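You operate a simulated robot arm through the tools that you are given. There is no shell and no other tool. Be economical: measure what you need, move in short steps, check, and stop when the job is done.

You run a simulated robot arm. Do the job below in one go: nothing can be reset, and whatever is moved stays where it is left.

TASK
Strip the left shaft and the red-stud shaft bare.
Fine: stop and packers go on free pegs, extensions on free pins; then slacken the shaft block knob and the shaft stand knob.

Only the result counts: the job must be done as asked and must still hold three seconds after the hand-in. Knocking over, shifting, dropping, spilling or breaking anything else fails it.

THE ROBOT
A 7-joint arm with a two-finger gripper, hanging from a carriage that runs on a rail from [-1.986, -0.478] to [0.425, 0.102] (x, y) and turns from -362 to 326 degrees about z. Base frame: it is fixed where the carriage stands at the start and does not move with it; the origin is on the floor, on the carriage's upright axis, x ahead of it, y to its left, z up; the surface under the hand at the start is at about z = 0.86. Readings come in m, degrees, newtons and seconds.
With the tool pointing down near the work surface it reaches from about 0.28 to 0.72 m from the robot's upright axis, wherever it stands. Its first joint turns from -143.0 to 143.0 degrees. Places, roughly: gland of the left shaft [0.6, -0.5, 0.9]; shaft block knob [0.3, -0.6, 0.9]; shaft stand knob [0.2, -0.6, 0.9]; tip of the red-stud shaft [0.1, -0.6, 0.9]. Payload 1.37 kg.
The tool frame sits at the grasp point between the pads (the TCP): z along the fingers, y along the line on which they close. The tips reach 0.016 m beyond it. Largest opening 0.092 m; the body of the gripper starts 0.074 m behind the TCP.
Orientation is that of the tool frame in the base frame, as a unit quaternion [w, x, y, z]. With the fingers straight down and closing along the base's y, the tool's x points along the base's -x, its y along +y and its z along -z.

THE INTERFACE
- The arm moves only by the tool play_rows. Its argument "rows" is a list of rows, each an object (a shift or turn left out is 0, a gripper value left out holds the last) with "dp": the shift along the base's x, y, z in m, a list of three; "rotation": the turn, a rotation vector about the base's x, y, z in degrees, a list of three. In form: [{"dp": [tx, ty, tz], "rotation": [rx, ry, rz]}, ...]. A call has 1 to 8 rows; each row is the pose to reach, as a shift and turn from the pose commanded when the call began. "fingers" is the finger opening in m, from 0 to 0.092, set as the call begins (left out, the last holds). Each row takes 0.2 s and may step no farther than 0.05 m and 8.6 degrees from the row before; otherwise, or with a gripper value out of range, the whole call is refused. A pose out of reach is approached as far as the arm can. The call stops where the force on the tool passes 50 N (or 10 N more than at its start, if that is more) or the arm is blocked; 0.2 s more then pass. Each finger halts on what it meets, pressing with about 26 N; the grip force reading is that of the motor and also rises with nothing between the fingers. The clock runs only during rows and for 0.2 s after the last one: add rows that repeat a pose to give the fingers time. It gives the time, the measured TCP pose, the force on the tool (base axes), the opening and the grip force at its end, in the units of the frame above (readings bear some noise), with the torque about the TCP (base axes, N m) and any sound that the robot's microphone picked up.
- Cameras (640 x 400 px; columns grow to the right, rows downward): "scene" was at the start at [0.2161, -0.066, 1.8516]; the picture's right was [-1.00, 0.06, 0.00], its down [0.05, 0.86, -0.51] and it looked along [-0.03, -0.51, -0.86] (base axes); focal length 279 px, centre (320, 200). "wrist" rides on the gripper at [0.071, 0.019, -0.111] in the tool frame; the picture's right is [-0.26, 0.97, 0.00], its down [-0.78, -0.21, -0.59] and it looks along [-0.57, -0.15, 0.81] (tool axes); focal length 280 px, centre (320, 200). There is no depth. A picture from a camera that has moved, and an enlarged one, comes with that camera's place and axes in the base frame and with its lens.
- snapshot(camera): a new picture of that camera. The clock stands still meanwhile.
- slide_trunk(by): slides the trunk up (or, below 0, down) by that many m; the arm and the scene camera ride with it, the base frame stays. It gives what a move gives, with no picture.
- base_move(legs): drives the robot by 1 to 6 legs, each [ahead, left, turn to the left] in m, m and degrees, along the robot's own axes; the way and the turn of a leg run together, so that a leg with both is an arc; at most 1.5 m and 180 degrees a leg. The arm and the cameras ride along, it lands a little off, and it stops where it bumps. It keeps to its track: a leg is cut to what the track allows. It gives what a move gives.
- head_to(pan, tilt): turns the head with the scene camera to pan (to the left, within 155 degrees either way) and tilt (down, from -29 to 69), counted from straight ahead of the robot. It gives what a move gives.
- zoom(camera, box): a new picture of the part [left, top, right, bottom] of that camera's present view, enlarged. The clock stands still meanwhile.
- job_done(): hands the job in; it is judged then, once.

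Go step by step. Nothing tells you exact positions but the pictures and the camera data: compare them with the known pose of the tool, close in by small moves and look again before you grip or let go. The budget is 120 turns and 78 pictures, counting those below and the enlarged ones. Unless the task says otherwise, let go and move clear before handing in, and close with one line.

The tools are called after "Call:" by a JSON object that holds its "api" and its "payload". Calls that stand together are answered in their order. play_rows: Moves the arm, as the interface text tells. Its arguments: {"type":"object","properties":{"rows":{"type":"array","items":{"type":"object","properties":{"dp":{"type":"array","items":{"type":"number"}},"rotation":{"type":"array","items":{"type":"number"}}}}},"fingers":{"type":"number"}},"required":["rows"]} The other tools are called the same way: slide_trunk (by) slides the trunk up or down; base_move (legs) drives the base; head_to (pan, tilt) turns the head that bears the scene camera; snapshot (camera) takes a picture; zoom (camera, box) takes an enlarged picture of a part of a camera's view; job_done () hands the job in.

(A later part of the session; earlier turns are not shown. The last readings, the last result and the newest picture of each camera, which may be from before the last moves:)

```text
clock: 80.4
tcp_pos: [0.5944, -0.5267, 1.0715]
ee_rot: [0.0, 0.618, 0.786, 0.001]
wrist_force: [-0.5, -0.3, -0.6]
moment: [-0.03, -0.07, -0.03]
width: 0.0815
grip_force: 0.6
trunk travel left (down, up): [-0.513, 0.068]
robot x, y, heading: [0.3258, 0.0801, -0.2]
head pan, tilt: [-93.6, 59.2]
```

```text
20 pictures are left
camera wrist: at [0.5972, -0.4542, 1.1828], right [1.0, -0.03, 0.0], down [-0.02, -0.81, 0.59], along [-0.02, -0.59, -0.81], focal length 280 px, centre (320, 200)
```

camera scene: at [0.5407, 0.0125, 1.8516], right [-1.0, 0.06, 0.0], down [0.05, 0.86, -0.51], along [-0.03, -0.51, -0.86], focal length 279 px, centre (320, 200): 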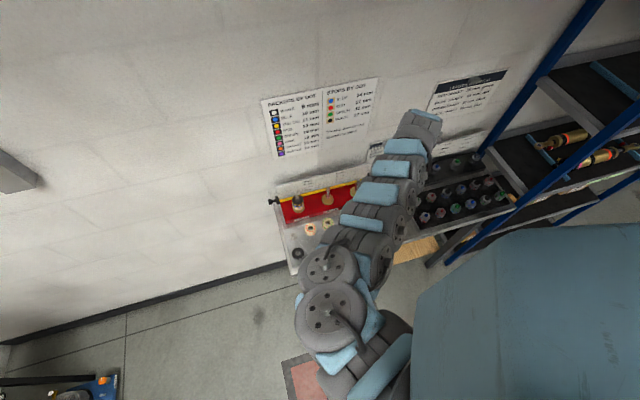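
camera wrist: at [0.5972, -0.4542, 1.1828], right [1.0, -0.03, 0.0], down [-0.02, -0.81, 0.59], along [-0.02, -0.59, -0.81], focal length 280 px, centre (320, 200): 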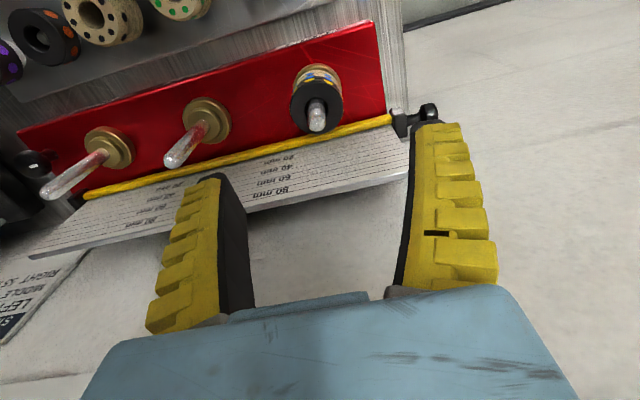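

The packer (top z≈0.954, about 43 mm wide) is under the hand. I centre and descend part way to look.

Call:
{"api": "play_rows", "payload": {"rows": [{"dp": [-0.001, -0.003, -0.03]}, {"dp": [-0.001, -0.003, -0.06]}, {"dp": [-0.001, -0.003, -0.085]}, {"dp": [-0.001, -0.003, -0.105]}, {"dp": [-0.001, -0.003, -0.105]}]}}

Call:
{"api": "snapshot", "payload": {"camera": "wrist"}}

```text
clock: 81.6
tcp_pos: [0.5907, -0.5308, 0.9659]
ee_rot: [0.0, 0.619, 0.785, 0.001]
wrist_force: [-1.5, -0.7, -0.1]
moment: [0.03, -0.01, 0.04]
width: 0.081
grip_force: 1.0
trunk travel left (down, up): [-0.513, 0.068]
robot x, y, heading: [0.3259, 0.0776, -0.1]
head pan, tilt: [-93.6, 59.2]
```

```text
19 pictures are left
camera wrist: at [0.5926, -0.4584, 1.0771], right [1.0, -0.03, 0.0], down [-0.02, -0.81, 0.59], along [-0.02, -0.59, -0.81], focal length 280 px, centre (320, 200)
```

wrist: 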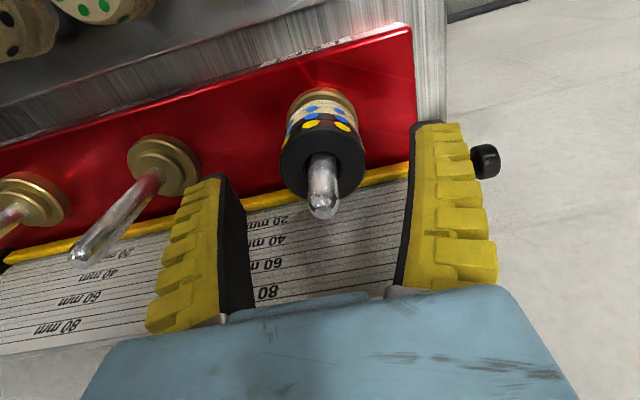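

Centred. I narrow the fingers a bit, go down 8 mm so only the packer is between the tips, and close.

Call:
{"api": "play_rows", "payload": {"fingers": 0.062, "rows": [{"dp": [0, 0, 0]}, {"dp": [0, 0, -0.004]}, {"dp": [0, 0, -0.008]}, {"dp": [0, 0, -0.008]}]}}

Call:
{"api": "zoom", "payload": {"camera": "wrist", "box": [220, 80, 440, 240]}}

```text
clock: 82.6
tcp_pos: [0.5917, -0.532, 0.9598]
ee_rot: [0.0, 0.619, 0.786, 0.0]
wrist_force: [0.4, -0.4, -0.1]
moment: [-0.04, 0.04, -0.01]
width: 0.0645
grip_force: 1.0
trunk travel left (down, up): [-0.513, 0.068]
robot x, y, heading: [0.3239, 0.0761, 0.1]
head pan, tilt: [-93.6, 59.2]
```

```text
2.50 times, centred on (330, 160) of wrist
camera zoom: at [0.5933, -0.4586, 1.0695], right [1.0, -0.03, 0.0], down [-0.02, -0.81, 0.59], along [-0.02, -0.59, -0.81], focal length 701 px, centre (295, 300)
```

zoom: 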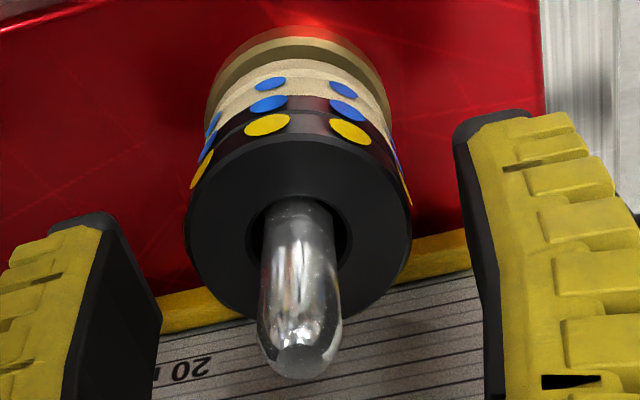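

Call:
{"api": "play_rows", "payload": {"fingers": 0.02, "rows": [{"dp": [0, 0, 0]}, {"dp": [0, 0, 0]}, {"dp": [0, 0, 0]}, {"dp": [0, 0, 0]}]}}

Call:
{"api": "play_rows", "payload": {"rows": [{"dp": [0, 0, 0.003]}, {"dp": [0, 0, 0.007]}, {"dp": [0, 0, 0.012]}, {"dp": [0, 0, 0.012]}]}}

Call:
{"api": "zoom", "payload": {"camera": "wrist", "box": [220, 80, 440, 240]}}

```text
clock: 83.6
tcp_pos: [0.591, -0.5314, 0.9581]
ee_rot: [0.0, 0.619, 0.786, 0.0]
wrist_force: [0.1, 1.4, 6.0]
moment: [0.04, 0.06, -0.01]
width: 0.032
grip_force: 26.4
trunk travel left (down, up): [-0.513, 0.068]
robot x, y, heading: [0.3253, 0.0765, 0.3]
head pan, tilt: [-93.6, 59.2]
```

```text
clock: 84.6
tcp_pos: [0.5909, -0.5324, 0.971]
ee_rot: [0.0, 0.618, 0.786, 0.0]
wrist_force: [0.2, -0.5, -1.1]
moment: [0.0, 0.02, -0.01]
width: 0.0302
grip_force: 26.2
trunk travel left (down, up): [-0.513, 0.068]
robot x, y, heading: [0.3207, 0.0722, 0.1]
head pan, tilt: [-93.6, 59.2]
```

```text
2.50 times, centred on (330, 160) of wrist
camera zoom: at [0.5938, -0.4585, 1.0821], right [1.0, -0.03, 0.0], down [-0.02, -0.81, 0.59], along [-0.02, -0.59, -0.81], focal length 701 px, centre (295, 300)
```

zoom: 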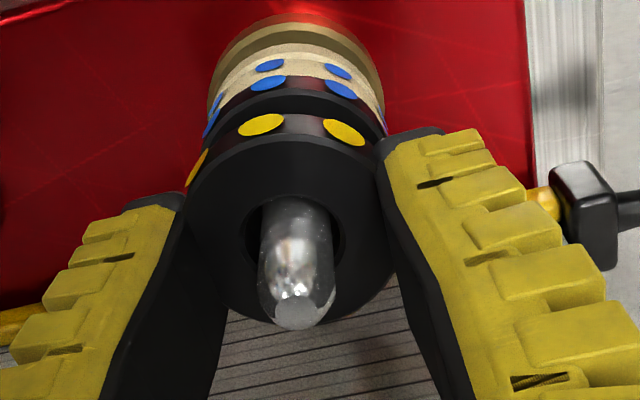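

The packer comes off alone. I lift it clear of the tip and carry it above the free peg near (0.53,-0.36).

Call:
{"api": "play_rows", "payload": {"rows": [{"dp": [0, 0, 0.03]}, {"dp": [0, 0, 0.06]}, {"dp": [-0.01, 0.04, 0.06]}, {"dp": [-0.025, 0.08, 0.06]}, {"dp": [-0.04, 0.12, 0.06]}, {"dp": [-0.06, 0.16, 0.05]}, {"dp": [-0.06, 0.17, 0.03]}, {"dp": [-0.06, 0.17, 0.02]}]}}

Call:
{"api": "play_rows", "payload": {"rows": [{"dp": [0, 0, 0]}, {"dp": [0, 0, 0]}]}}

Call:
{"api": "snapshot", "payload": {"camera": "wrist"}}

```text
clock: 86.4
tcp_pos: [0.5612, -0.4376, 1.0325]
ee_rot: [-0.002, 0.618, 0.786, 0.002]
wrist_force: [0.2, -0.2, -0.1]
moment: [0.02, 0.02, 0.02]
width: 0.0297
grip_force: 25.9
out of reach, approached as far as the arm can: row 5, 6, 7, 8
trunk travel left (down, up): [-0.513, 0.068]
robot x, y, heading: [0.3202, 0.0763, 0.0]
head pan, tilt: [-93.6, 59.2]
```

```text
clock: 87.0
tcp_pos: [0.5594, -0.4379, 1.0326]
ee_rot: [-0.001, 0.618, 0.786, 0.001]
wrist_force: [0.4, -1.0, -0.7]
moment: [0.0, -0.01, 0.0]
width: 0.0298
grip_force: 25.5
trunk travel left (down, up): [-0.513, 0.068]
robot x, y, heading: [0.3231, 0.0759, 0.0]
head pan, tilt: [-93.6, 59.2]
```

```text
16 pictures are left
camera wrist: at [0.5622, -0.3642, 1.1433], right [1.0, -0.03, 0.0], down [-0.02, -0.81, 0.59], along [-0.02, -0.59, -0.81], focal length 280 px, centre (320, 200)
```

wrist: 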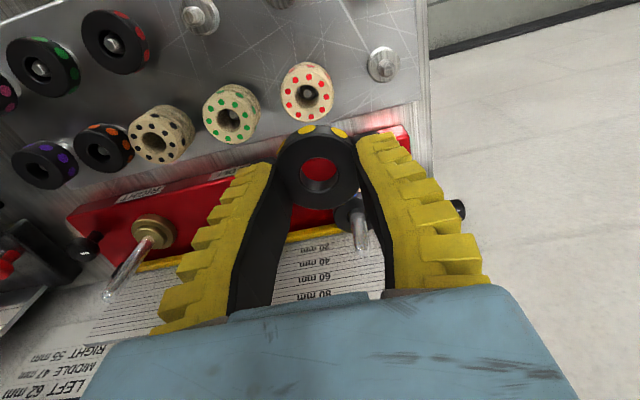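

The arm is clipped here, probably by a wrist limit at this yaw. The ring's yaw does not matter, so I turn the hand +16° and move on to the peg.

Call:
{"api": "play_rows", "payload": {"rows": [{"dp": [0, 0, 0], "rotation": [0, 0, 8]}, {"dp": [0, 0, 0], "rotation": [0, 0, 16]}, {"dp": [-0.01, 0.03, 0], "rotation": [0, 0, 16]}, {"dp": [-0.02, 0.06, 0], "rotation": [0, 0, 16]}, {"dp": [-0.03, 0.076, -0.01], "rotation": [0, 0, 16]}, {"dp": [-0.03, 0.076, -0.01], "rotation": [0, 0, 16]}]}}

```text
clock: 88.4
tcp_pos: [0.5623, -0.4374, 1.0314]
ee_rot: [0.0, 0.502, 0.865, 0.0]
wrist_force: [-0.1, 0.6, -0.7]
moment: [0.0, 0.04, 0.01]
width: 0.0293
grip_force: 25.9
out of reach, approached as far as the arm can: row 3, 4, 5, 6
trunk travel left (down, up): [-0.513, 0.068]
robot x, y, heading: [0.3222, 0.0779, 0.2]
head pan, tilt: [-93.6, 59.2]
```

Yaw was not the cause; the elbow seems too folded at this height. I raise the trunk so that the hand works lower relative to it, then try again.

Call:
{"api": "slide_trunk", "payload": {"by": 0.066}}

Call:
{"api": "play_rows", "payload": {"rows": [{"dp": [0, 0, -0.035]}, {"dp": [0, 0, -0.07]}, {"dp": [-0.01, 0.03, -0.07]}, {"dp": [-0.02, 0.06, -0.07]}, {"dp": [-0.03, 0.076, -0.08]}, {"dp": [-0.03, 0.076, -0.08]}]}}

```text
clock: 89.5
tcp_pos: [0.5625, -0.4368, 1.097]
ee_rot: [0.0, 0.503, 0.864, 0.0]
wrist_force: [-1.1, -0.1, -1.2]
moment: [0.03, 0.01, -0.02]
width: 0.0295
grip_force: 25.4
trunk travel left (down, up): [-0.579, 0.002]
robot x, y, heading: [0.3269, 0.0773, 0.2]
head pan, tilt: [-93.6, 59.2]
```

```text
clock: 90.8
tcp_pos: [0.5348, -0.3771, 1.0057]
ee_rot: [0.0, 0.503, 0.864, 0.0]
wrist_force: [0.8, -0.3, -0.5]
moment: [0.0, 0.02, -0.01]
width: 0.0296
grip_force: 25.7
out of reach, approached as far as the arm can: row 4, 5, 6
trunk travel left (down, up): [-0.579, 0.002]
robot x, y, heading: [0.3269, 0.0774, -0.0]
head pan, tilt: [-93.6, 59.2]
```

That helped; lower still, closer to the peg.

Call:
{"api": "play_rows", "payload": {"rows": [{"dp": [0, 0, -0.02]}, {"dp": [0, 0, -0.04]}, {"dp": [-0.003, 0.015, -0.04]}, {"dp": [-0.003, 0.015, -0.04]}]}}

Call:
{"api": "snapshot", "payload": {"camera": "wrist"}}

```text
clock: 91.8
tcp_pos: [0.5311, -0.3624, 0.9635]
ee_rot: [0.0, 0.503, 0.864, 0.0]
wrist_force: [-0.4, 0.1, 0.8]
moment: [0.01, -0.01, -0.01]
width: 0.0295
grip_force: 25.4
trunk travel left (down, up): [-0.579, 0.002]
robot x, y, heading: [0.3261, 0.0756, 0.2]
head pan, tilt: [-93.6, 59.2]
```

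```text
15 pictures are left
camera wrist: at [0.5127, -0.2914, 1.0746], right [0.97, 0.25, 0.0], down [0.2, -0.78, 0.59], along [0.15, -0.57, -0.81], focal length 280 px, centre (320, 200)
```

wrist: 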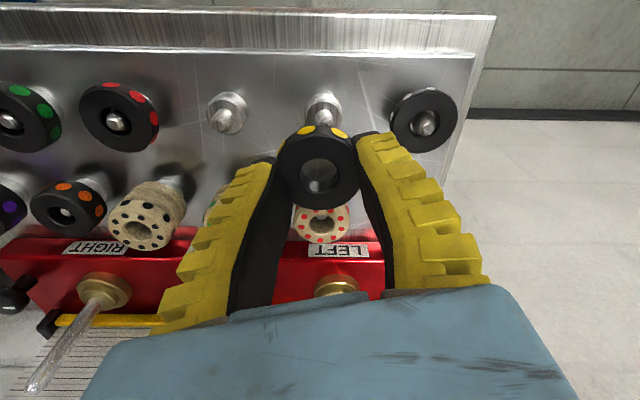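

The packer is nearly over the free peg (tip seen just in front of it). I lower stepwise and feel for contact.

Call:
{"api": "play_rows", "payload": {"rows": [{"dp": [0.001, 0.0005, -0.02]}, {"dp": [0.001, 0.0005, -0.04]}, {"dp": [0.001, 0.0005, -0.055]}, {"dp": [0.001, 0.0005, -0.055]}]}}

Call:
{"api": "play_rows", "payload": {"rows": [{"dp": [0, 0, -0.004]}, {"dp": [0, 0, -0.008]}, {"dp": [0, 0, -0.008]}]}}

Call:
{"api": "play_rows", "payload": {"rows": [{"dp": [0, 0, -0.002]}, {"dp": [0, 0, -0.004]}, {"dp": [0, 0, -0.004]}]}}

```text
clock: 92.8
tcp_pos: [0.5312, -0.3614, 0.9085]
ee_rot: [-0.001, 0.503, 0.864, 0.001]
wrist_force: [-0.4, -0.8, 0.1]
moment: [0.03, 0.02, -0.04]
width: 0.0294
grip_force: 26.2
trunk travel left (down, up): [-0.579, 0.002]
robot x, y, heading: [0.3228, 0.0783, 0.1]
head pan, tilt: [-93.6, 59.2]
```

```text
clock: 93.7
tcp_pos: [0.5326, -0.3614, 0.9003]
ee_rot: [0.001, 0.503, 0.865, 0.0]
wrist_force: [-0.4, 2.7, 13.1]
moment: [0.07, 0.04, -0.02]
width: 0.0314
grip_force: 26.1
trunk travel left (down, up): [-0.579, 0.002]
robot x, y, heading: [0.3208, 0.0777, -0.1]
head pan, tilt: [-93.6, 59.2]
```

```text
clock: 94.5
tcp_pos: [0.5343, -0.364, 0.8973]
ee_rot: [0.001, 0.502, 0.865, -0.001]
wrist_force: [4.4, -0.2, 14.7]
moment: [0.0, -0.02, 0.02]
width: 0.0319
grip_force: 26.0
trunk travel left (down, up): [-0.579, 0.002]
robot x, y, heading: [0.326, 0.0797, -0.1]
head pan, tilt: [-93.6, 59.2]
```

Contact at TCP 0.900. I look to see whether it is seated or on the peg's tip.

Call:
{"api": "zoom", "payload": {"camera": "wrist", "box": [180, 60, 500, 260]}}

```text
2.00 times, centred on (340, 160) of wrist
camera zoom: at [0.5158, -0.2923, 1.0074], right [0.97, 0.25, 0.0], down [0.2, -0.78, 0.59], along [0.15, -0.57, -0.81], focal length 561 px, centre (280, 280)
```

zoom: 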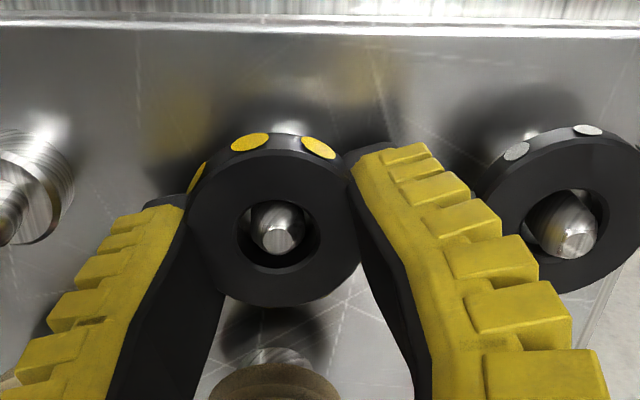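

The peg shows through the bore, so it is seated. I release and rise.

Call:
{"api": "play_rows", "payload": {"fingers": 0.046, "rows": [{"dp": [0, 0, 0.003]}, {"dp": [0, 0, 0.003]}, {"dp": [0, 0, 0.003]}, {"dp": [0, 0, 0.003]}]}}

Call:
{"api": "play_rows", "payload": {"rows": [{"dp": [0, 0, 0.02]}, {"dp": [0, 0, 0.05]}, {"dp": [0, 0, 0.07]}, {"dp": [0.01, -0.03, 0.1]}, {"dp": [0.02, -0.06, 0.13]}, {"dp": [0.03, -0.095, 0.145]}, {"dp": [0.045, -0.13, 0.145]}, {"dp": [0.05, -0.135, 0.145]}]}}

Call:
{"api": "snapshot", "payload": {"camera": "wrist"}}

```text
clock: 95.5
tcp_pos: [0.5315, -0.3618, 0.8986]
ee_rot: [0.0, 0.504, 0.864, 0.0]
wrist_force: [0.1, -0.4, 0.8]
moment: [-0.01, -0.03, -0.03]
width: 0.0489
grip_force: 2.3
trunk travel left (down, up): [-0.579, 0.002]
robot x, y, heading: [0.3227, 0.0774, 0.1]
head pan, tilt: [-93.6, 59.2]
```

```text
clock: 97.2
tcp_pos: [0.5828, -0.4966, 1.0442]
ee_rot: [0.001, 0.503, 0.864, 0.0]
wrist_force: [0.1, -0.4, -0.4]
moment: [0.0, -0.01, -0.02]
width: 0.0491
grip_force: 2.1
trunk travel left (down, up): [-0.579, 0.002]
robot x, y, heading: [0.3231, 0.0767, 0.1]
head pan, tilt: [-93.6, 59.2]
```

```text
13 pictures are left
camera wrist: at [0.5643, -0.4253, 1.1559], right [0.97, 0.25, 0.0], down [0.2, -0.78, 0.59], along [0.15, -0.57, -0.81], focal length 280 px, centre (320, 200)
```

wrist: 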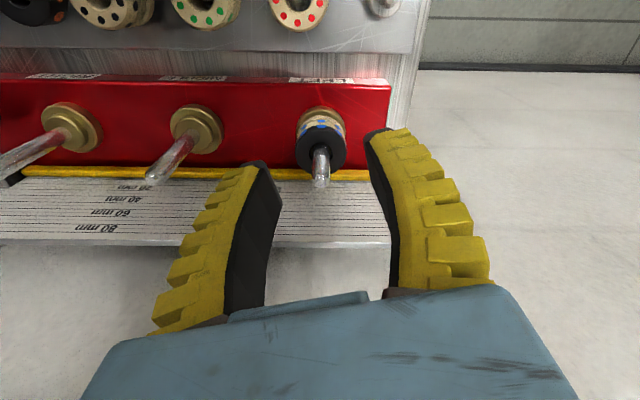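

There seems to be a second black packer (blue dots) on top of the stop. I enlarge to confirm.

Call:
{"api": "zoom", "payload": {"camera": "wrist", "box": [270, 90, 370, 200]}}

```text
3.64 times, centred on (320, 145) of wrist
camera zoom: at [0.5643, -0.4253, 1.1559], right [0.97, 0.25, 0.0], down [0.2, -0.78, 0.59], along [0.15, -0.57, -0.81], focal length 1020 px, centre (320, 400)
```

zoom: 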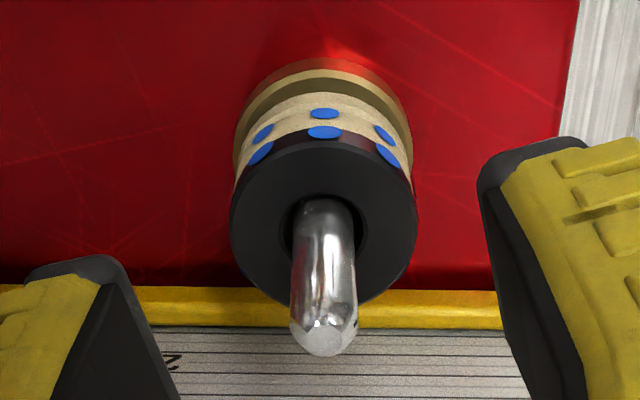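

Confirmed: a blue packer sits on the blue stop. Fingers go 10 mm lower than for the first packer, then close and lift.

Call:
{"api": "play_rows", "payload": {"fingers": 0.06, "rows": [{"dp": [0.01, -0.0355, 0]}, {"dp": [0.01, -0.0355, -0.03]}, {"dp": [0.01, -0.0355, -0.06]}, {"dp": [0.01, -0.0355, -0.08]}, {"dp": [0.01, -0.0355, -0.096]}, {"dp": [0.01, -0.0355, -0.096]}]}}

Call:
{"api": "zoom", "payload": {"camera": "wrist", "box": [220, 80, 440, 240]}}

```text
clock: 98.7
tcp_pos: [0.5849, -0.5118, 0.9619]
ee_rot: [0.0, 0.503, 0.864, 0.0]
wrist_force: [-0.4, 0.4, 0.4]
moment: [-0.03, 0.0, 0.01]
width: 0.0624
grip_force: 2.2
out of reach, approached as far as the arm can: row 3, 4, 5, 6
trunk travel left (down, up): [-0.579, 0.002]
robot x, y, heading: [0.326, 0.0812, 0.0]
head pan, tilt: [-93.6, 59.2]
```

```text
2.50 times, centred on (330, 160) of wrist
camera zoom: at [0.5671, -0.4406, 1.0728], right [0.97, 0.25, 0.0], down [0.2, -0.78, 0.59], along [0.15, -0.57, -0.81], focal length 701 px, centre (295, 300)
```

zoom: 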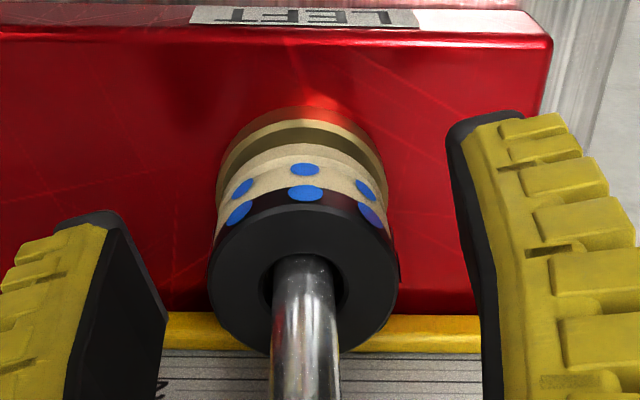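

The raised trunk limits reach here; I rise, lower the trunk back, and redo the approach.

Call:
{"api": "play_rows", "payload": {"rows": [{"dp": [0, 0, 0.03]}, {"dp": [0, 0, 0.06]}, {"dp": [0, 0, 0.09]}, {"dp": [0, 0, 0.11]}, {"dp": [0, 0, 0.11]}]}}

Call:
{"api": "slide_trunk", "payload": {"by": -0.066}}

```text
clock: 99.8
tcp_pos: [0.586, -0.5147, 1.0718]
ee_rot: [0.0, 0.501, 0.865, 0.0]
wrist_force: [0.6, -0.3, -1.1]
moment: [0.01, 0.03, 0.01]
width: 0.0628
grip_force: 1.6
trunk travel left (down, up): [-0.579, 0.002]
robot x, y, heading: [0.3228, 0.0789, 0.3]
head pan, tilt: [-93.6, 59.2]
```

```text
clock: 100.9
tcp_pos: [0.5861, -0.5133, 1.0069]
ee_rot: [0.0, 0.503, 0.864, 0.0]
wrist_force: [-0.4, 0.0, 0.3]
moment: [0.03, 0.04, 0.03]
width: 0.0624
grip_force: 1.8
trunk travel left (down, up): [-0.513, 0.068]
robot x, y, heading: [0.322, 0.0788, 0.0]
head pan, tilt: [-93.6, 59.2]
```

Call:
{"api": "play_rows", "payload": {"rows": [{"dp": [0.0065, -0.018, 0]}, {"dp": [0.0065, -0.018, -0.03]}, {"dp": [0.0065, -0.018, -0.05]}, {"dp": [0.0065, -0.018, -0.058]}, {"dp": [0.0065, -0.018, -0.058]}]}}

Call:
{"api": "zoom", "payload": {"camera": "wrist", "box": [220, 80, 440, 240]}}

```text
clock: 102.1
tcp_pos: [0.5912, -0.5325, 0.9478]
ee_rot: [0.0, 0.504, 0.864, 0.0]
wrist_force: [-0.8, -0.4, 0.6]
moment: [-0.01, 0.02, 0.02]
width: 0.0626
grip_force: 1.6
trunk travel left (down, up): [-0.513, 0.068]
robot x, y, heading: [0.3278, 0.077, 0.1]
head pan, tilt: [-93.6, 59.2]
```

```text
2.50 times, centred on (330, 160) of wrist
camera zoom: at [0.5726, -0.4617, 1.0599], right [0.97, 0.25, 0.0], down [0.2, -0.78, 0.59], along [0.15, -0.57, -0.81], focal length 701 px, centre (295, 300)
```

zoom: 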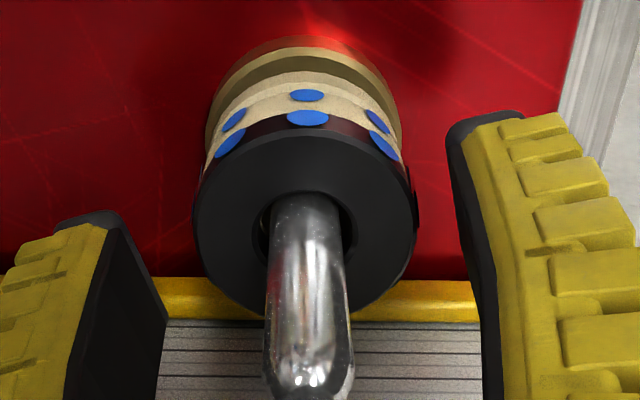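

The view matches the earlier grip. I close, 1.5 mm lower, and lift carefully.

Call:
{"api": "play_rows", "payload": {"fingers": 0.02, "rows": [{"dp": [0, 0, -0.0015]}, {"dp": [0, 0, -0.0015]}, {"dp": [0, 0, -0.0015]}, {"dp": [0, 0, -0.0015]}]}}

Call:
{"api": "play_rows", "payload": {"rows": [{"dp": [0, 0, 0.003]}, {"dp": [0, 0, 0.007]}, {"dp": [0, 0, 0.012]}, {"dp": [0, 0, 0.016]}, {"dp": [0, 0, 0.016]}]}}

Call:
{"api": "zoom", "payload": {"camera": "wrist", "box": [220, 80, 440, 240]}}

```text
clock: 103.1
tcp_pos: [0.5924, -0.5333, 0.947]
ee_rot: [0.0, 0.503, 0.864, -0.001]
wrist_force: [-0.1, 5.8, 14.9]
moment: [0.16, 0.03, 0.04]
width: 0.0352
grip_force: 26.0
trunk travel left (down, up): [-0.513, 0.068]
robot x, y, heading: [0.3226, 0.0732, -0.2]
head pan, tilt: [-93.6, 59.2]
```

```text
clock: 104.3
tcp_pos: [0.5912, -0.5311, 0.9637]
ee_rot: [0.0, 0.503, 0.864, 0.0]
wrist_force: [-0.3, 0.1, -0.5]
moment: [-0.01, -0.02, 0.0]
width: 0.0301
grip_force: 25.8
trunk travel left (down, up): [-0.513, 0.068]
robot x, y, heading: [0.3252, 0.0779, 0.4]
head pan, tilt: [-93.6, 59.2]
```

```text
2.50 times, centred on (330, 160) of wrist
camera zoom: at [0.5735, -0.4609, 1.0738], right [0.97, 0.25, 0.0], down [0.2, -0.78, 0.59], along [0.15, -0.57, -0.81], focal length 701 px, centre (295, 300)
```

zoom: 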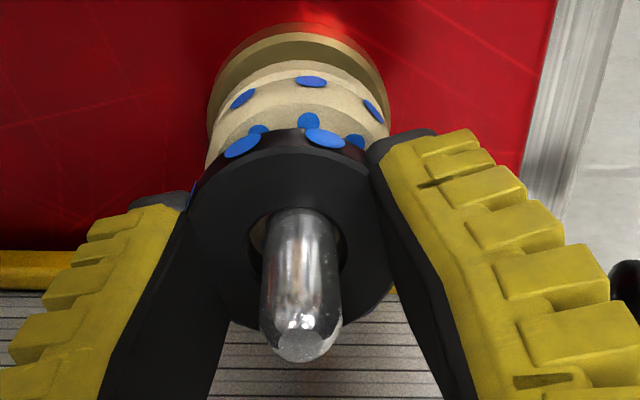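

Only the packer lifts, the stop stays. I lift it off the shaft, move inward, and raise the trunk for the inner pegs.

Call:
{"api": "play_rows", "payload": {"rows": [{"dp": [0, 0, 0.025]}, {"dp": [0, 0, 0.052]}, {"dp": [-0.005, 0.025, 0.052]}, {"dp": [-0.015, 0.06, 0.052]}, {"dp": [-0.015, 0.06, 0.052]}]}}

Call:
{"api": "slide_trunk", "payload": {"by": 0.066}}

```text
clock: 105.5
tcp_pos: [0.575, -0.4722, 1.0139]
ee_rot: [0.0, 0.503, 0.864, 0.0]
wrist_force: [-1.6, 0.3, 0.3]
moment: [-0.03, -0.12, -0.02]
width: 0.0303
grip_force: 26.0
trunk travel left (down, up): [-0.513, 0.068]
robot x, y, heading: [0.3256, 0.0799, -0.1]
head pan, tilt: [-93.6, 59.2]
```

```text
clock: 106.5
tcp_pos: [0.5765, -0.4715, 1.0803]
ee_rot: [0.0, 0.503, 0.864, 0.001]
wrist_force: [0.4, 0.8, 0.3]
moment: [0.0, 0.0, -0.02]
width: 0.0303
grip_force: 26.3
trunk travel left (down, up): [-0.579, 0.002]
robot x, y, heading: [0.3252, 0.0774, 0.1]
head pan, tilt: [-93.6, 59.2]
```

Call:
{"api": "play_rows", "payload": {"rows": [{"dp": [-0.015, 0.01, -0.035]}, {"dp": [-0.035, 0.03, -0.07]}, {"dp": [-0.06, 0.05, -0.1]}, {"dp": [-0.085, 0.075, -0.115]}, {"dp": [-0.108, 0.0955, -0.115]}, {"dp": [-0.108, 0.0955, -0.115]}, {"dp": [-0.108, 0.0955, -0.115]}]}}

Call:
{"api": "snapshot", "payload": {"camera": "wrist"}}

```text
clock: 108.2
tcp_pos: [0.4658, -0.3768, 0.963]
ee_rot: [0.0, 0.503, 0.864, -0.001]
wrist_force: [-0.6, 0.0, -0.5]
moment: [0.02, -0.02, -0.01]
width: 0.0303
grip_force: 25.7
trunk travel left (down, up): [-0.579, 0.002]
robot x, y, heading: [0.3272, 0.0754, -0.0]
head pan, tilt: [-93.6, 59.2]
```

```text
8 pictures are left
camera wrist: at [0.4487, -0.306, 1.0739], right [0.97, 0.25, 0.0], down [0.2, -0.78, 0.59], along [0.15, -0.57, -0.81], focal length 280 px, centre (320, 200)
```

wrist: 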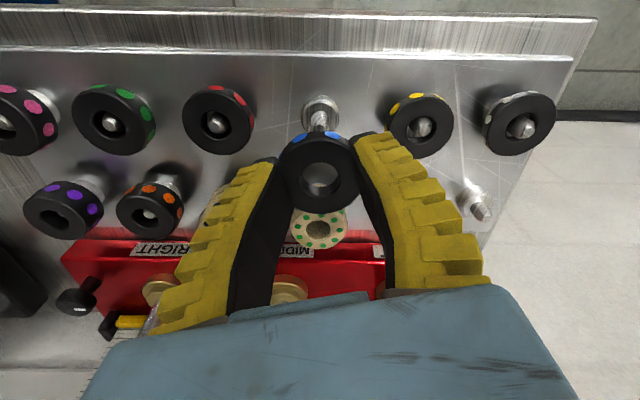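

Same relation to the peg as last time, and the yellow packer sits well. I lower onto this peg.

Call:
{"api": "play_rows", "payload": {"rows": [{"dp": [0.0005, 0.0005, -0.02]}, {"dp": [0.0005, 0.0005, -0.04]}, {"dp": [0.0005, 0.0005, -0.055]}, {"dp": [0.0005, 0.0005, -0.058]}, {"dp": [0.0005, 0.0005, -0.058]}]}}

Call:
{"api": "play_rows", "payload": {"rows": [{"dp": [0, 0, -0.003]}, {"dp": [0, 0, -0.006]}, {"dp": [0, 0, -0.006]}]}}

Call:
{"api": "play_rows", "payload": {"rows": [{"dp": [0, 0, -0.002]}, {"dp": [0, 0, -0.003]}, {"dp": [0, 0, -0.003]}]}}

```text
clock: 109.3
tcp_pos: [0.4696, -0.3757, 0.9053]
ee_rot: [-0.001, 0.503, 0.864, 0.0]
wrist_force: [-3.4, 2.9, -0.9]
moment: [0.06, 0.03, -0.03]
width: 0.0301
grip_force: 25.9
trunk travel left (down, up): [-0.579, 0.002]
robot x, y, heading: [0.3255, 0.0791, 0.1]
head pan, tilt: [-93.6, 59.2]
```

```text
clock: 110.2
tcp_pos: [0.4695, -0.3755, 0.9009]
ee_rot: [0.0, 0.503, 0.864, 0.0]
wrist_force: [-3.0, 1.8, -0.2]
moment: [0.06, 0.01, -0.01]
width: 0.0301
grip_force: 25.6
trunk travel left (down, up): [-0.579, 0.002]
robot x, y, heading: [0.3216, 0.0761, 0.1]
head pan, tilt: [-93.6, 59.2]
```

```text
clock: 111.0
tcp_pos: [0.4691, -0.3764, 0.8983]
ee_rot: [0.0, 0.503, 0.864, 0.0]
wrist_force: [-2.5, 7.7, 17.9]
moment: [0.14, 0.04, -0.02]
width: 0.0305
grip_force: 25.8
trunk travel left (down, up): [-0.579, 0.002]
robot x, y, heading: [0.322, 0.0766, 0.2]
head pan, tilt: [-93.6, 59.2]
```

Seated. I release, rise and head back toward the left shaft.

Call:
{"api": "play_rows", "payload": {"fingers": 0.046, "rows": [{"dp": [0, 0, 0.002]}, {"dp": [0, 0, 0.002]}, {"dp": [0, 0, 0.002]}, {"dp": [0, 0, 0.002]}]}}

Call:
{"api": "play_rows", "payload": {"rows": [{"dp": [0, 0, 0.02]}, {"dp": [0, 0, 0.045]}, {"dp": [0.005, -0.005, 0.07]}, {"dp": [0.03, -0.025, 0.1]}, {"dp": [0.055, -0.05, 0.13]}, {"dp": [0.08, -0.07, 0.16]}, {"dp": [0.105, -0.09, 0.185]}, {"dp": [0.105, -0.09, 0.185]}]}}

Call:
{"api": "slide_trunk", "payload": {"by": -0.066}}

```text
clock: 112.0
tcp_pos: [0.4706, -0.3761, 0.8991]
ee_rot: [0.0, 0.503, 0.864, 0.0]
wrist_force: [-0.1, -0.1, 0.0]
moment: [0.0, 0.02, 0.02]
width: 0.0489
grip_force: 1.8
trunk travel left (down, up): [-0.579, 0.002]
robot x, y, heading: [0.3231, 0.0804, 0.1]
head pan, tilt: [-93.6, 59.2]
```

```text
clock: 113.8
tcp_pos: [0.5716, -0.4667, 1.0862]
ee_rot: [0.0, 0.503, 0.864, -0.001]
wrist_force: [-0.1, -0.5, 0.0]
moment: [0.0, -0.01, -0.01]
width: 0.0493
grip_force: 2.0
trunk travel left (down, up): [-0.579, 0.002]
robot x, y, heading: [0.3244, 0.0763, -0.0]
head pan, tilt: [-93.6, 59.2]
```

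```text
clock: 114.8
tcp_pos: [0.5725, -0.4675, 1.0191]
ee_rot: [0.0, 0.503, 0.864, 0.0]
wrist_force: [0.0, -0.5, -0.3]
moment: [0.01, 0.0, 0.06]
width: 0.0492
grip_force: 1.9
trunk travel left (down, up): [-0.513, 0.068]
robot x, y, heading: [0.3251, 0.0792, 0.0]
head pan, tilt: [-93.6, 59.2]
```

Call:
{"api": "play_rows", "payload": {"fingers": 0.06, "rows": [{"dp": [0.01, -0.035, 0]}, {"dp": [0.0195, -0.0645, 0]}, {"dp": [0.0195, -0.0645, -0.03]}, {"dp": [0.0195, -0.0645, -0.06]}, {"dp": [0.0195, -0.0645, -0.08]}, {"dp": [0.0195, -0.0645, -0.089]}, {"dp": [0.0195, -0.0645, -0.089]}]}}

Call:
{"api": "snapshot", "payload": {"camera": "wrist"}}

```text
clock: 116.4
tcp_pos: [0.5922, -0.531, 0.9297]
ee_rot: [0.0, 0.503, 0.864, 0.0]
wrist_force: [0.6, -0.2, -0.4]
moment: [0.01, 0.02, -0.03]
width: 0.0627
grip_force: 2.0
trunk travel left (down, up): [-0.513, 0.068]
robot x, y, heading: [0.3262, 0.0751, 0.0]
head pan, tilt: [-93.6, 59.2]
```

```text
7 pictures are left
camera wrist: at [0.5738, -0.4601, 1.0413], right [0.97, 0.25, 0.0], down [0.2, -0.78, 0.59], along [0.15, -0.57, -0.81], focal length 280 px, centre (320, 200)
```

wrist: 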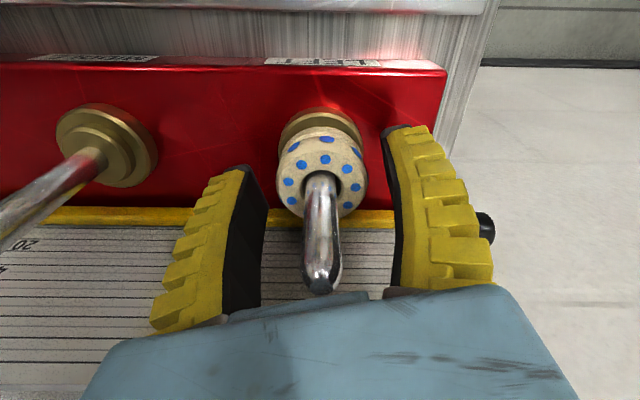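

The stop is well between the fingers. I close and lift it off the shaft.

Call:
{"api": "play_rows", "payload": {"fingers": 0.02, "rows": [{"dp": [0, 0, 0]}, {"dp": [0, 0, 0]}, {"dp": [0, 0, 0]}, {"dp": [0, 0, 0]}]}}

Call:
{"api": "play_rows", "payload": {"rows": [{"dp": [0, 0, 0.005]}, {"dp": [0, 0, 0.015]}, {"dp": [0, 0, 0.03]}, {"dp": [0, 0, 0.06]}, {"dp": [0, 0, 0.09]}, {"dp": [0, 0, 0.098]}, {"dp": [0, 0, 0.098]}]}}

```text
clock: 117.4
tcp_pos: [0.5927, -0.5304, 0.9307]
ee_rot: [0.0, 0.503, 0.864, 0.0]
wrist_force: [2.1, 0.7, 1.5]
moment: [0.0, -0.01, 0.02]
width: 0.0313
grip_force: 25.9
trunk travel left (down, up): [-0.513, 0.068]
robot x, y, heading: [0.3242, 0.0763, -0.1]
head pan, tilt: [-93.6, 59.2]
```

```text
clock: 119.0
tcp_pos: [0.5916, -0.5321, 1.0287]
ee_rot: [-0.001, 0.502, 0.865, -0.001]
wrist_force: [-0.3, -0.6, 0.7]
moment: [0.01, -0.04, 0.0]
width: 0.0305
grip_force: 25.9
trunk travel left (down, up): [-0.513, 0.068]
robot x, y, heading: [0.3252, 0.0778, 0.4]
head pan, tilt: [-93.6, 59.2]
```

The stop is off the shaft. I carry it above the remaining free peg near (0.616,-0.416).

Call:
{"api": "play_rows", "payload": {"rows": [{"dp": [0.005, 0.03, 0]}, {"dp": [0.01, 0.06, -0.005]}, {"dp": [0.018, 0.09, -0.02]}, {"dp": [0.0235, 0.114, -0.04]}, {"dp": [0.0235, 0.114, -0.05]}, {"dp": [0.0235, 0.114, -0.05]}]}}

Call:
{"api": "snapshot", "payload": {"camera": "wrist"}}

```text
clock: 120.4
tcp_pos: [0.6157, -0.4178, 0.9787]
ee_rot: [0.0, 0.504, 0.864, 0.0]
wrist_force: [0.2, 0.4, -0.9]
moment: [0.0, 0.0, 0.04]
width: 0.0301
grip_force: 26.4
trunk travel left (down, up): [-0.513, 0.068]
robot x, y, heading: [0.3293, 0.0755, 0.0]
head pan, tilt: [-93.6, 59.2]
```

```text
6 pictures are left
camera wrist: at [0.5972, -0.3467, 1.0891], right [0.97, 0.25, 0.0], down [0.2, -0.78, 0.59], along [0.15, -0.57, -0.81], focal length 280 px, centre (320, 200)
```

wrist: 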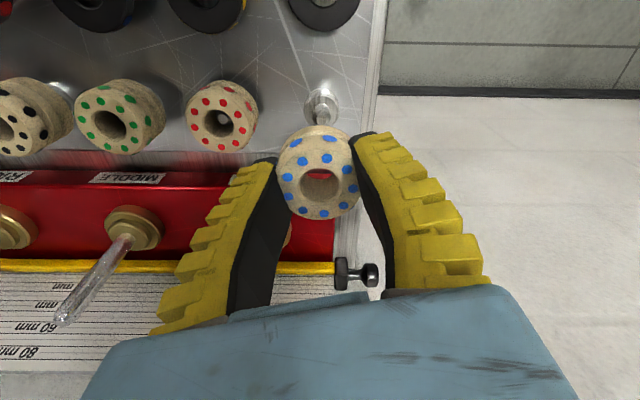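

Peg and stop are aligned within about 2 mm. I correct and lower, feeling for the seat.

Call:
{"api": "play_rows", "payload": {"rows": [{"dp": [0.001, 0.0018, -0.02]}, {"dp": [0.001, 0.0018, -0.045]}, {"dp": [0.001, 0.0018, -0.062]}, {"dp": [0.001, 0.0018, -0.062]}]}}

Call:
{"api": "play_rows", "payload": {"rows": [{"dp": [0, 0, -0.003]}, {"dp": [0, 0, -0.006]}, {"dp": [0, 0, -0.006]}]}}

Call:
{"api": "play_rows", "payload": {"rows": [{"dp": [0, 0, -0.002]}, {"dp": [0, 0, -0.004]}, {"dp": [0, 0, -0.004]}]}}

```text
clock: 121.4
tcp_pos: [0.617, -0.4147, 0.9162]
ee_rot: [0.001, 0.503, 0.864, 0.0]
wrist_force: [-0.3, 0.0, 0.8]
moment: [0.02, 0.03, 0.02]
width: 0.0298
grip_force: 26.2
trunk travel left (down, up): [-0.513, 0.068]
robot x, y, heading: [0.319, 0.0799, 0.0]
head pan, tilt: [-93.6, 59.2]
```

```text
clock: 122.2
tcp_pos: [0.6164, -0.415, 0.9091]
ee_rot: [0.0, 0.503, 0.864, 0.0]
wrist_force: [-0.6, 0.9, -0.6]
moment: [0.0, 0.03, 0.0]
width: 0.0296
grip_force: 25.7
trunk travel left (down, up): [-0.513, 0.068]
robot x, y, heading: [0.321, 0.0789, 0.3]
head pan, tilt: [-93.6, 59.2]
```

```text
clock: 123.0
tcp_pos: [0.616, -0.4155, 0.9065]
ee_rot: [-0.001, 0.503, 0.864, -0.001]
wrist_force: [-4.2, 7.0, 20.8]
moment: [0.21, 0.17, 0.04]
width: 0.0296
grip_force: 26.3
trunk travel left (down, up): [-0.513, 0.068]
robot x, y, heading: [0.3211, 0.079, 0.0]
head pan, tilt: [-93.6, 59.2]
```

Seated at the same level as the packers. I release and rise, then check.

Call:
{"api": "play_rows", "payload": {"fingers": 0.046, "rows": [{"dp": [0, 0, 0.002]}, {"dp": [0, 0, 0.002]}, {"dp": [0, 0, 0.002]}, {"dp": [0, 0, 0.002]}]}}

Call:
{"api": "play_rows", "payload": {"rows": [{"dp": [0, 0, 0.02]}, {"dp": [0, 0, 0.05]}, {"dp": [0, -0.02, 0.08]}, {"dp": [-0.01, -0.05, 0.11]}, {"dp": [-0.02, -0.08, 0.13]}, {"dp": [-0.05, -0.09, 0.15]}, {"dp": [-0.09, -0.09, 0.15]}]}}

Call:
{"api": "snapshot", "payload": {"camera": "wrist"}}

```text
clock: 124.0
tcp_pos: [0.6161, -0.4159, 0.9093]
ee_rot: [0.0, 0.503, 0.864, 0.0]
wrist_force: [-0.1, 0.7, -0.4]
moment: [0.02, 0.02, 0.01]
width: 0.0492
grip_force: 2.4
trunk travel left (down, up): [-0.513, 0.068]
robot x, y, heading: [0.3229, 0.0776, 0.1]
head pan, tilt: [-93.6, 59.2]
```

```text
clock: 125.6
tcp_pos: [0.5269, -0.5063, 1.059]
ee_rot: [0.0, 0.503, 0.864, 0.0]
wrist_force: [0.6, -0.4, 0.1]
moment: [0.02, 0.02, 0.0]
width: 0.0492
grip_force: 2.5
trunk travel left (down, up): [-0.513, 0.068]
robot x, y, heading: [0.326, 0.0794, 0.1]
head pan, tilt: [-93.6, 59.2]
```

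```text
5 pictures are left
camera wrist: at [0.5086, -0.435, 1.1704], right [0.97, 0.25, 0.0], down [0.2, -0.78, 0.59], along [0.15, -0.57, -0.81], focal length 280 px, centre (320, 200)
```

wrist: 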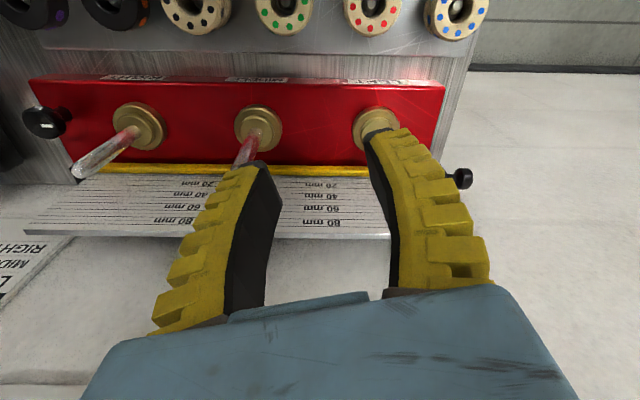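

Stop is on its peg and the left shaft is bare. Now the block knob, at about (0.285,-0.593,0.917): I move above it, turning the hand -55° so that a counter-clockwise turn has room.

Call:
{"api": "play_rows", "payload": {"fingers": 0.06, "rows": [{"dp": [-0.035, 0.0, 0.01], "rotation": [0, 0, -8]}, {"dp": [-0.07, 0.0, 0.01], "rotation": [0, 0, -16]}, {"dp": [-0.105, -0.01, 0.01], "rotation": [0, 0, -24]}, {"dp": [-0.14, -0.02, 0.01], "rotation": [0, 0, -32]}, {"dp": [-0.175, -0.035, 0.01], "rotation": [0, 0, -40]}, {"dp": [-0.21, -0.05, 0.01], "rotation": [0, 0, -48]}, {"dp": [-0.242, -0.07, 0.01], "rotation": [0, 0, -55]}, {"dp": [-0.242, -0.07, 0.01], "rotation": [0, 0, -55]}]}}

Call:
{"api": "slide_trunk", "payload": {"by": -0.045}}

Call:
{"api": "snapshot", "payload": {"camera": "wrist"}}

```text
clock: 127.4
tcp_pos: [0.2811, -0.5769, 1.0685]
ee_rot: [0.0, 0.846, 0.534, 0.001]
wrist_force: [0.8, 0.0, -0.1]
moment: [-0.02, -0.02, 0.0]
width: 0.0624
grip_force: 1.9
trunk travel left (down, up): [-0.513, 0.068]
robot x, y, heading: [0.3248, 0.0791, 0.2]
head pan, tilt: [-93.6, 59.2]
```

```text
clock: 128.3
tcp_pos: [0.2832, -0.5789, 1.0235]
ee_rot: [0.001, 0.846, 0.534, 0.0]
wrist_force: [-0.5, -1.0, 0.2]
moment: [0.02, -0.03, 0.01]
width: 0.0623
grip_force: 1.5
trunk travel left (down, up): [-0.468, 0.113]
robot x, y, heading: [0.3227, 0.0796, 0.2]
head pan, tilt: [-93.6, 59.2]
```

```text
4 pictures are left
camera wrist: at [0.3303, -0.5222, 1.1346], right [0.76, -0.65, 0.0], down [-0.53, -0.61, 0.59], along [-0.38, -0.45, -0.81], focal length 280 px, centre (320, 200)
```

wrist: 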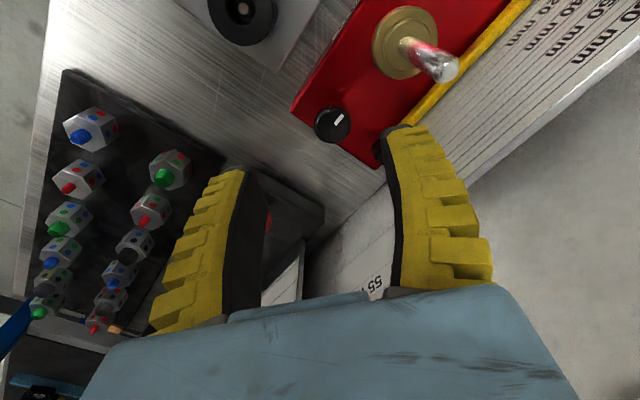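

The knob is at (0.285,-0.5928). I descend around it with the tips about 1 cm below its top and close.

Call:
{"api": "play_rows", "payload": {"fingers": 0.052, "rows": [{"dp": [0.002, -0.0138, -0.03]}, {"dp": [0.002, -0.0138, -0.06]}, {"dp": [0.002, -0.0138, -0.085]}, {"dp": [0.002, -0.0138, -0.1025]}, {"dp": [0.002, -0.0138, -0.1025]}]}}

Call:
{"api": "play_rows", "payload": {"fingers": 0.01, "rows": [{"dp": [0, 0, 0]}, {"dp": [0, 0, 0]}, {"dp": [0, 0, 0]}, {"dp": [0, 0, 0]}]}}

```text
clock: 129.5
tcp_pos: [0.285, -0.5609, 0.9347]
ee_rot: [0.0, 0.845, 0.534, 0.001]
wrist_force: [-0.8, 0.0, -0.3]
moment: [-0.04, -0.03, 0.01]
width: 0.055
grip_force: 2.2
out of reach, approached as far as the arm can: row 2, 3, 4, 5
trunk travel left (down, up): [-0.468, 0.113]
robot x, y, heading: [0.3252, 0.0797, -0.1]
head pan, tilt: [-93.6, 59.2]
```

```text
clock: 130.5
tcp_pos: [0.2868, -0.5612, 0.9349]
ee_rot: [0.0, 0.845, 0.534, 0.0]
wrist_force: [0.0, 0.0, 0.1]
moment: [-0.01, 0.02, 0.01]
width: 0.0146
grip_force: 3.4
trunk travel left (down, up): [-0.468, 0.113]
robot x, y, heading: [0.3283, 0.0786, 0.1]
head pan, tilt: [-93.6, 59.2]
```

Clipped again short of the knob (nothing touched). I open, rise, and drive the base back about 0.19 m so both knobs are nearer.

Call:
{"api": "play_rows", "payload": {"fingers": 0.06, "rows": [{"dp": [0, 0, 0.03]}, {"dp": [0, 0, 0.06]}, {"dp": [0, 0, 0.1]}, {"dp": [0, 0, 0.13]}, {"dp": [0, 0, 0.13]}]}}

Call:
{"api": "base_move", "payload": {"legs": [[-0.19, -0.045, 0]]}}

Call:
{"api": "slide_trunk", "payload": {"by": -0.04}}

```text
clock: 131.7
tcp_pos: [0.2855, -0.5616, 1.0642]
ee_rot: [0.0, 0.844, 0.536, 0.0]
wrist_force: [-0.8, 0.0, -0.2]
moment: [0.03, -0.03, -0.01]
width: 0.0626
grip_force: 1.6
trunk travel left (down, up): [-0.468, 0.113]
robot x, y, heading: [0.324, 0.0755, -0.0]
head pan, tilt: [-93.6, 59.2]
```

```text
clock: 133.2
tcp_pos: [0.0959, -0.6074, 1.064]
ee_rot: [0.0, 0.845, 0.535, 0.0]
wrist_force: [-0.2, 0.1, -0.4]
moment: [-0.01, -0.02, -0.01]
width: 0.0622
grip_force: 2.0
trunk travel left (down, up): [-0.468, 0.113]
robot x, y, heading: [0.1388, 0.0324, -0.1]
head pan, tilt: [-93.6, 59.2]
```

```text
clock: 134.1
tcp_pos: [0.0975, -0.6073, 1.0239]
ee_rot: [0.0, 0.845, 0.534, 0.0]
wrist_force: [0.2, 0.8, 0.7]
moment: [-0.01, -0.01, 0.01]
width: 0.0628
grip_force: 1.9
trunk travel left (down, up): [-0.428, 0.153]
robot x, y, heading: [0.1362, 0.0329, 0.5]
head pan, tilt: [-93.6, 59.2]
```

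I am next to the stand now; the red knob triangulates to (0.1605,-0.621,0.916). I go above it and descend, checking reach.

Call:
{"api": "play_rows", "payload": {"fingers": 0.055, "rows": [{"dp": [0.032, -0.007, 0]}, {"dp": [0.063, -0.0137, 0]}, {"dp": [0.063, -0.0137, -0.03]}, {"dp": [0.063, -0.0137, -0.06]}, {"dp": [0.063, -0.0137, -0.06]}]}}

Call:
{"api": "snapshot", "payload": {"camera": "wrist"}}

```text
clock: 135.3
tcp_pos: [0.1605, -0.62, 0.9637]
ee_rot: [0.0, 0.845, 0.535, 0.001]
wrist_force: [0.2, -0.5, 0.2]
moment: [-0.02, 0.03, 0.04]
width: 0.0576
grip_force: 1.8
trunk travel left (down, up): [-0.428, 0.153]
robot x, y, heading: [0.1392, 0.0323, 0.0]
head pan, tilt: [-93.6, 59.2]
```

```text
3 pictures are left
camera wrist: at [0.2083, -0.5649, 1.0739], right [0.76, -0.65, 0.0], down [-0.53, -0.61, 0.59], along [-0.38, -0.45, -0.81], focal length 280 px, centre (320, 200)
```

wrist: 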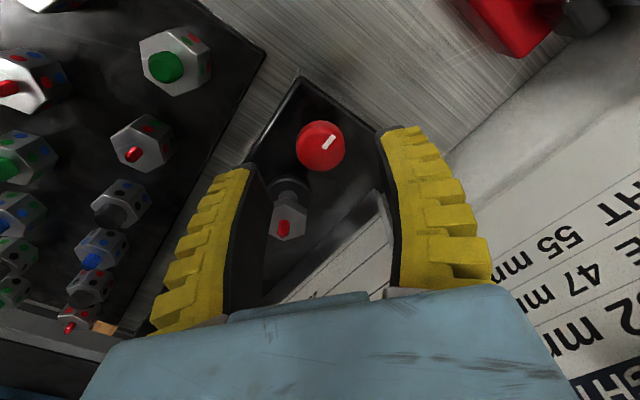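

Perfectly centred on the red knob. I descend 43 mm and close on it.

Call:
{"api": "play_rows", "payload": {"rows": [{"dp": [0, 0, -0.02]}, {"dp": [0, 0, -0.035]}, {"dp": [0, 0, -0.043]}, {"dp": [0, 0, -0.043]}]}}

Call:
{"api": "play_rows", "payload": {"fingers": 0.005, "rows": [{"dp": [0, 0, 0]}, {"dp": [0, 0, 0]}, {"dp": [0, 0, 0]}, {"dp": [0, 0, 0]}]}}

```text
clock: 136.3
tcp_pos: [0.1602, -0.6204, 0.9199]
ee_rot: [0.0, 0.845, 0.534, 0.0]
wrist_force: [0.0, -0.7, 0.6]
moment: [0.0, 0.0, 0.01]
width: 0.0575
grip_force: 2.6
trunk travel left (down, up): [-0.428, 0.153]
robot x, y, heading: [0.1362, 0.0323, -0.0]
head pan, tilt: [-93.6, 59.2]
```

```text
clock: 137.3
tcp_pos: [0.16, -0.6219, 0.9215]
ee_rot: [0.0, 0.845, 0.534, 0.0]
wrist_force: [-0.3, 0.9, 4.1]
moment: [-0.11, 0.09, 0.04]
width: 0.0225
grip_force: 27.9
trunk travel left (down, up): [-0.428, 0.153]
robot x, y, heading: [0.1359, 0.0365, -0.1]
head pan, tilt: [-93.6, 59.2]
```

Gripped (22.5 mm). I turn it counter-clockwise and watch torque and sound.

Call:
{"api": "play_rows", "payload": {"rows": [{"rotation": [0, 0, 8]}, {"rotation": [0, 0, 16]}, {"rotation": [0, 0, 24]}, {"rotation": [0, 0, 32]}, {"rotation": [0, 0, 40]}]}}

Call:
{"api": "play_rows", "payload": {"rows": [{"rotation": [0, 0, 8]}, {"rotation": [0, 0, 16]}, {"rotation": [0, 0, 24]}, {"rotation": [0, 0, 32]}, {"rotation": [0, 0, 40]}]}}

Call:
{"api": "zoom", "payload": {"camera": "wrist", "box": [220, 80, 440, 240]}}

```text
clock: 138.5
tcp_pos: [0.1601, -0.6215, 0.9217]
ee_rot: [0.0, 0.61, 0.793, -0.002]
wrist_force: [-3.4, 3.1, 13.3]
moment: [-0.35, -0.05, -0.04]
width: 0.021
grip_force: 28.3
trunk travel left (down, up): [-0.428, 0.153]
robot x, y, heading: [0.14, 0.0338, -0.1]
head pan, tilt: [-93.6, 59.2]
```

```text
clock: 139.7
tcp_pos: [0.159, -0.6211, 0.9214]
ee_rot: [0.0, 0.303, 0.953, 0.0]
wrist_force: [-1.0, 1.0, 16.4]
moment: [-0.06, -0.02, 0.01]
width: 0.0209
grip_force: 27.8
trunk travel left (down, up): [-0.428, 0.153]
robot x, y, heading: [0.1372, 0.0334, 0.1]
head pan, tilt: [-93.6, 59.2]
```

```text
2.50 times, centred on (330, 160) of wrist
camera zoom: at [0.1131, -0.5655, 1.0327], right [0.77, 0.64, 0.0], down [0.51, -0.62, 0.59], along [0.37, -0.45, -0.81], focal length 701 px, centre (295, 300)
```

zoom: 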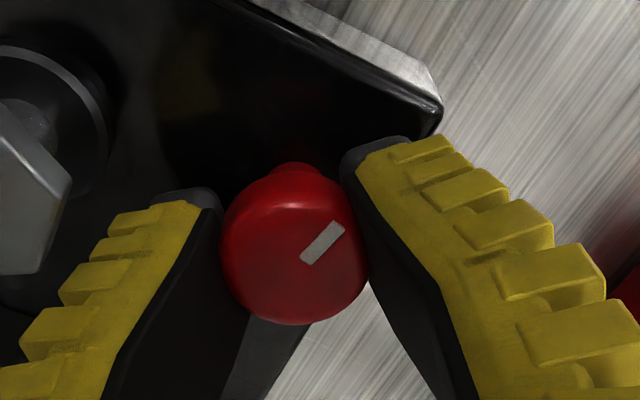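

The knob has turned with the hand by 80° (mark moved along). I continue another 40–60° without regripping.

Call:
{"api": "play_rows", "payload": {"rows": [{"rotation": [0, 0, 8]}, {"rotation": [0, 0, 16]}, {"rotation": [0, 0, 24]}, {"rotation": [0, 0, 32]}, {"rotation": [0, 0, 40]}]}}

Call:
{"api": "play_rows", "payload": {"rows": [{"rotation": [0, 0, 8]}, {"rotation": [0, 0, 16]}, {"rotation": [0, 0, 24]}, {"rotation": [0, 0, 32]}, {"rotation": [0, 0, 40]}]}}

```text
clock: 140.9
tcp_pos: [0.1602, -0.6211, 0.9229]
ee_rot: [0.0, -0.042, 0.999, 0.0]
wrist_force: [-1.9, -0.7, 13.9]
moment: [0.01, 0.1, -0.02]
width: 0.0209
grip_force: 28.3
trunk travel left (down, up): [-0.428, 0.153]
robot x, y, heading: [0.1358, 0.0324, 0.1]
head pan, tilt: [-93.6, 59.2]
```

```text
clock: 142.1
tcp_pos: [0.1588, -0.6218, 0.9226]
ee_rot: [0.0, -0.38, 0.925, 0.0]
wrist_force: [-3.4, -2.2, 13.8]
moment: [0.0, 0.05, 0.0]
width: 0.021
grip_force: 28.2
trunk travel left (down, up): [-0.428, 0.153]
robot x, y, heading: [0.1335, 0.0327, 0.5]
head pan, tilt: [-93.6, 59.2]
```

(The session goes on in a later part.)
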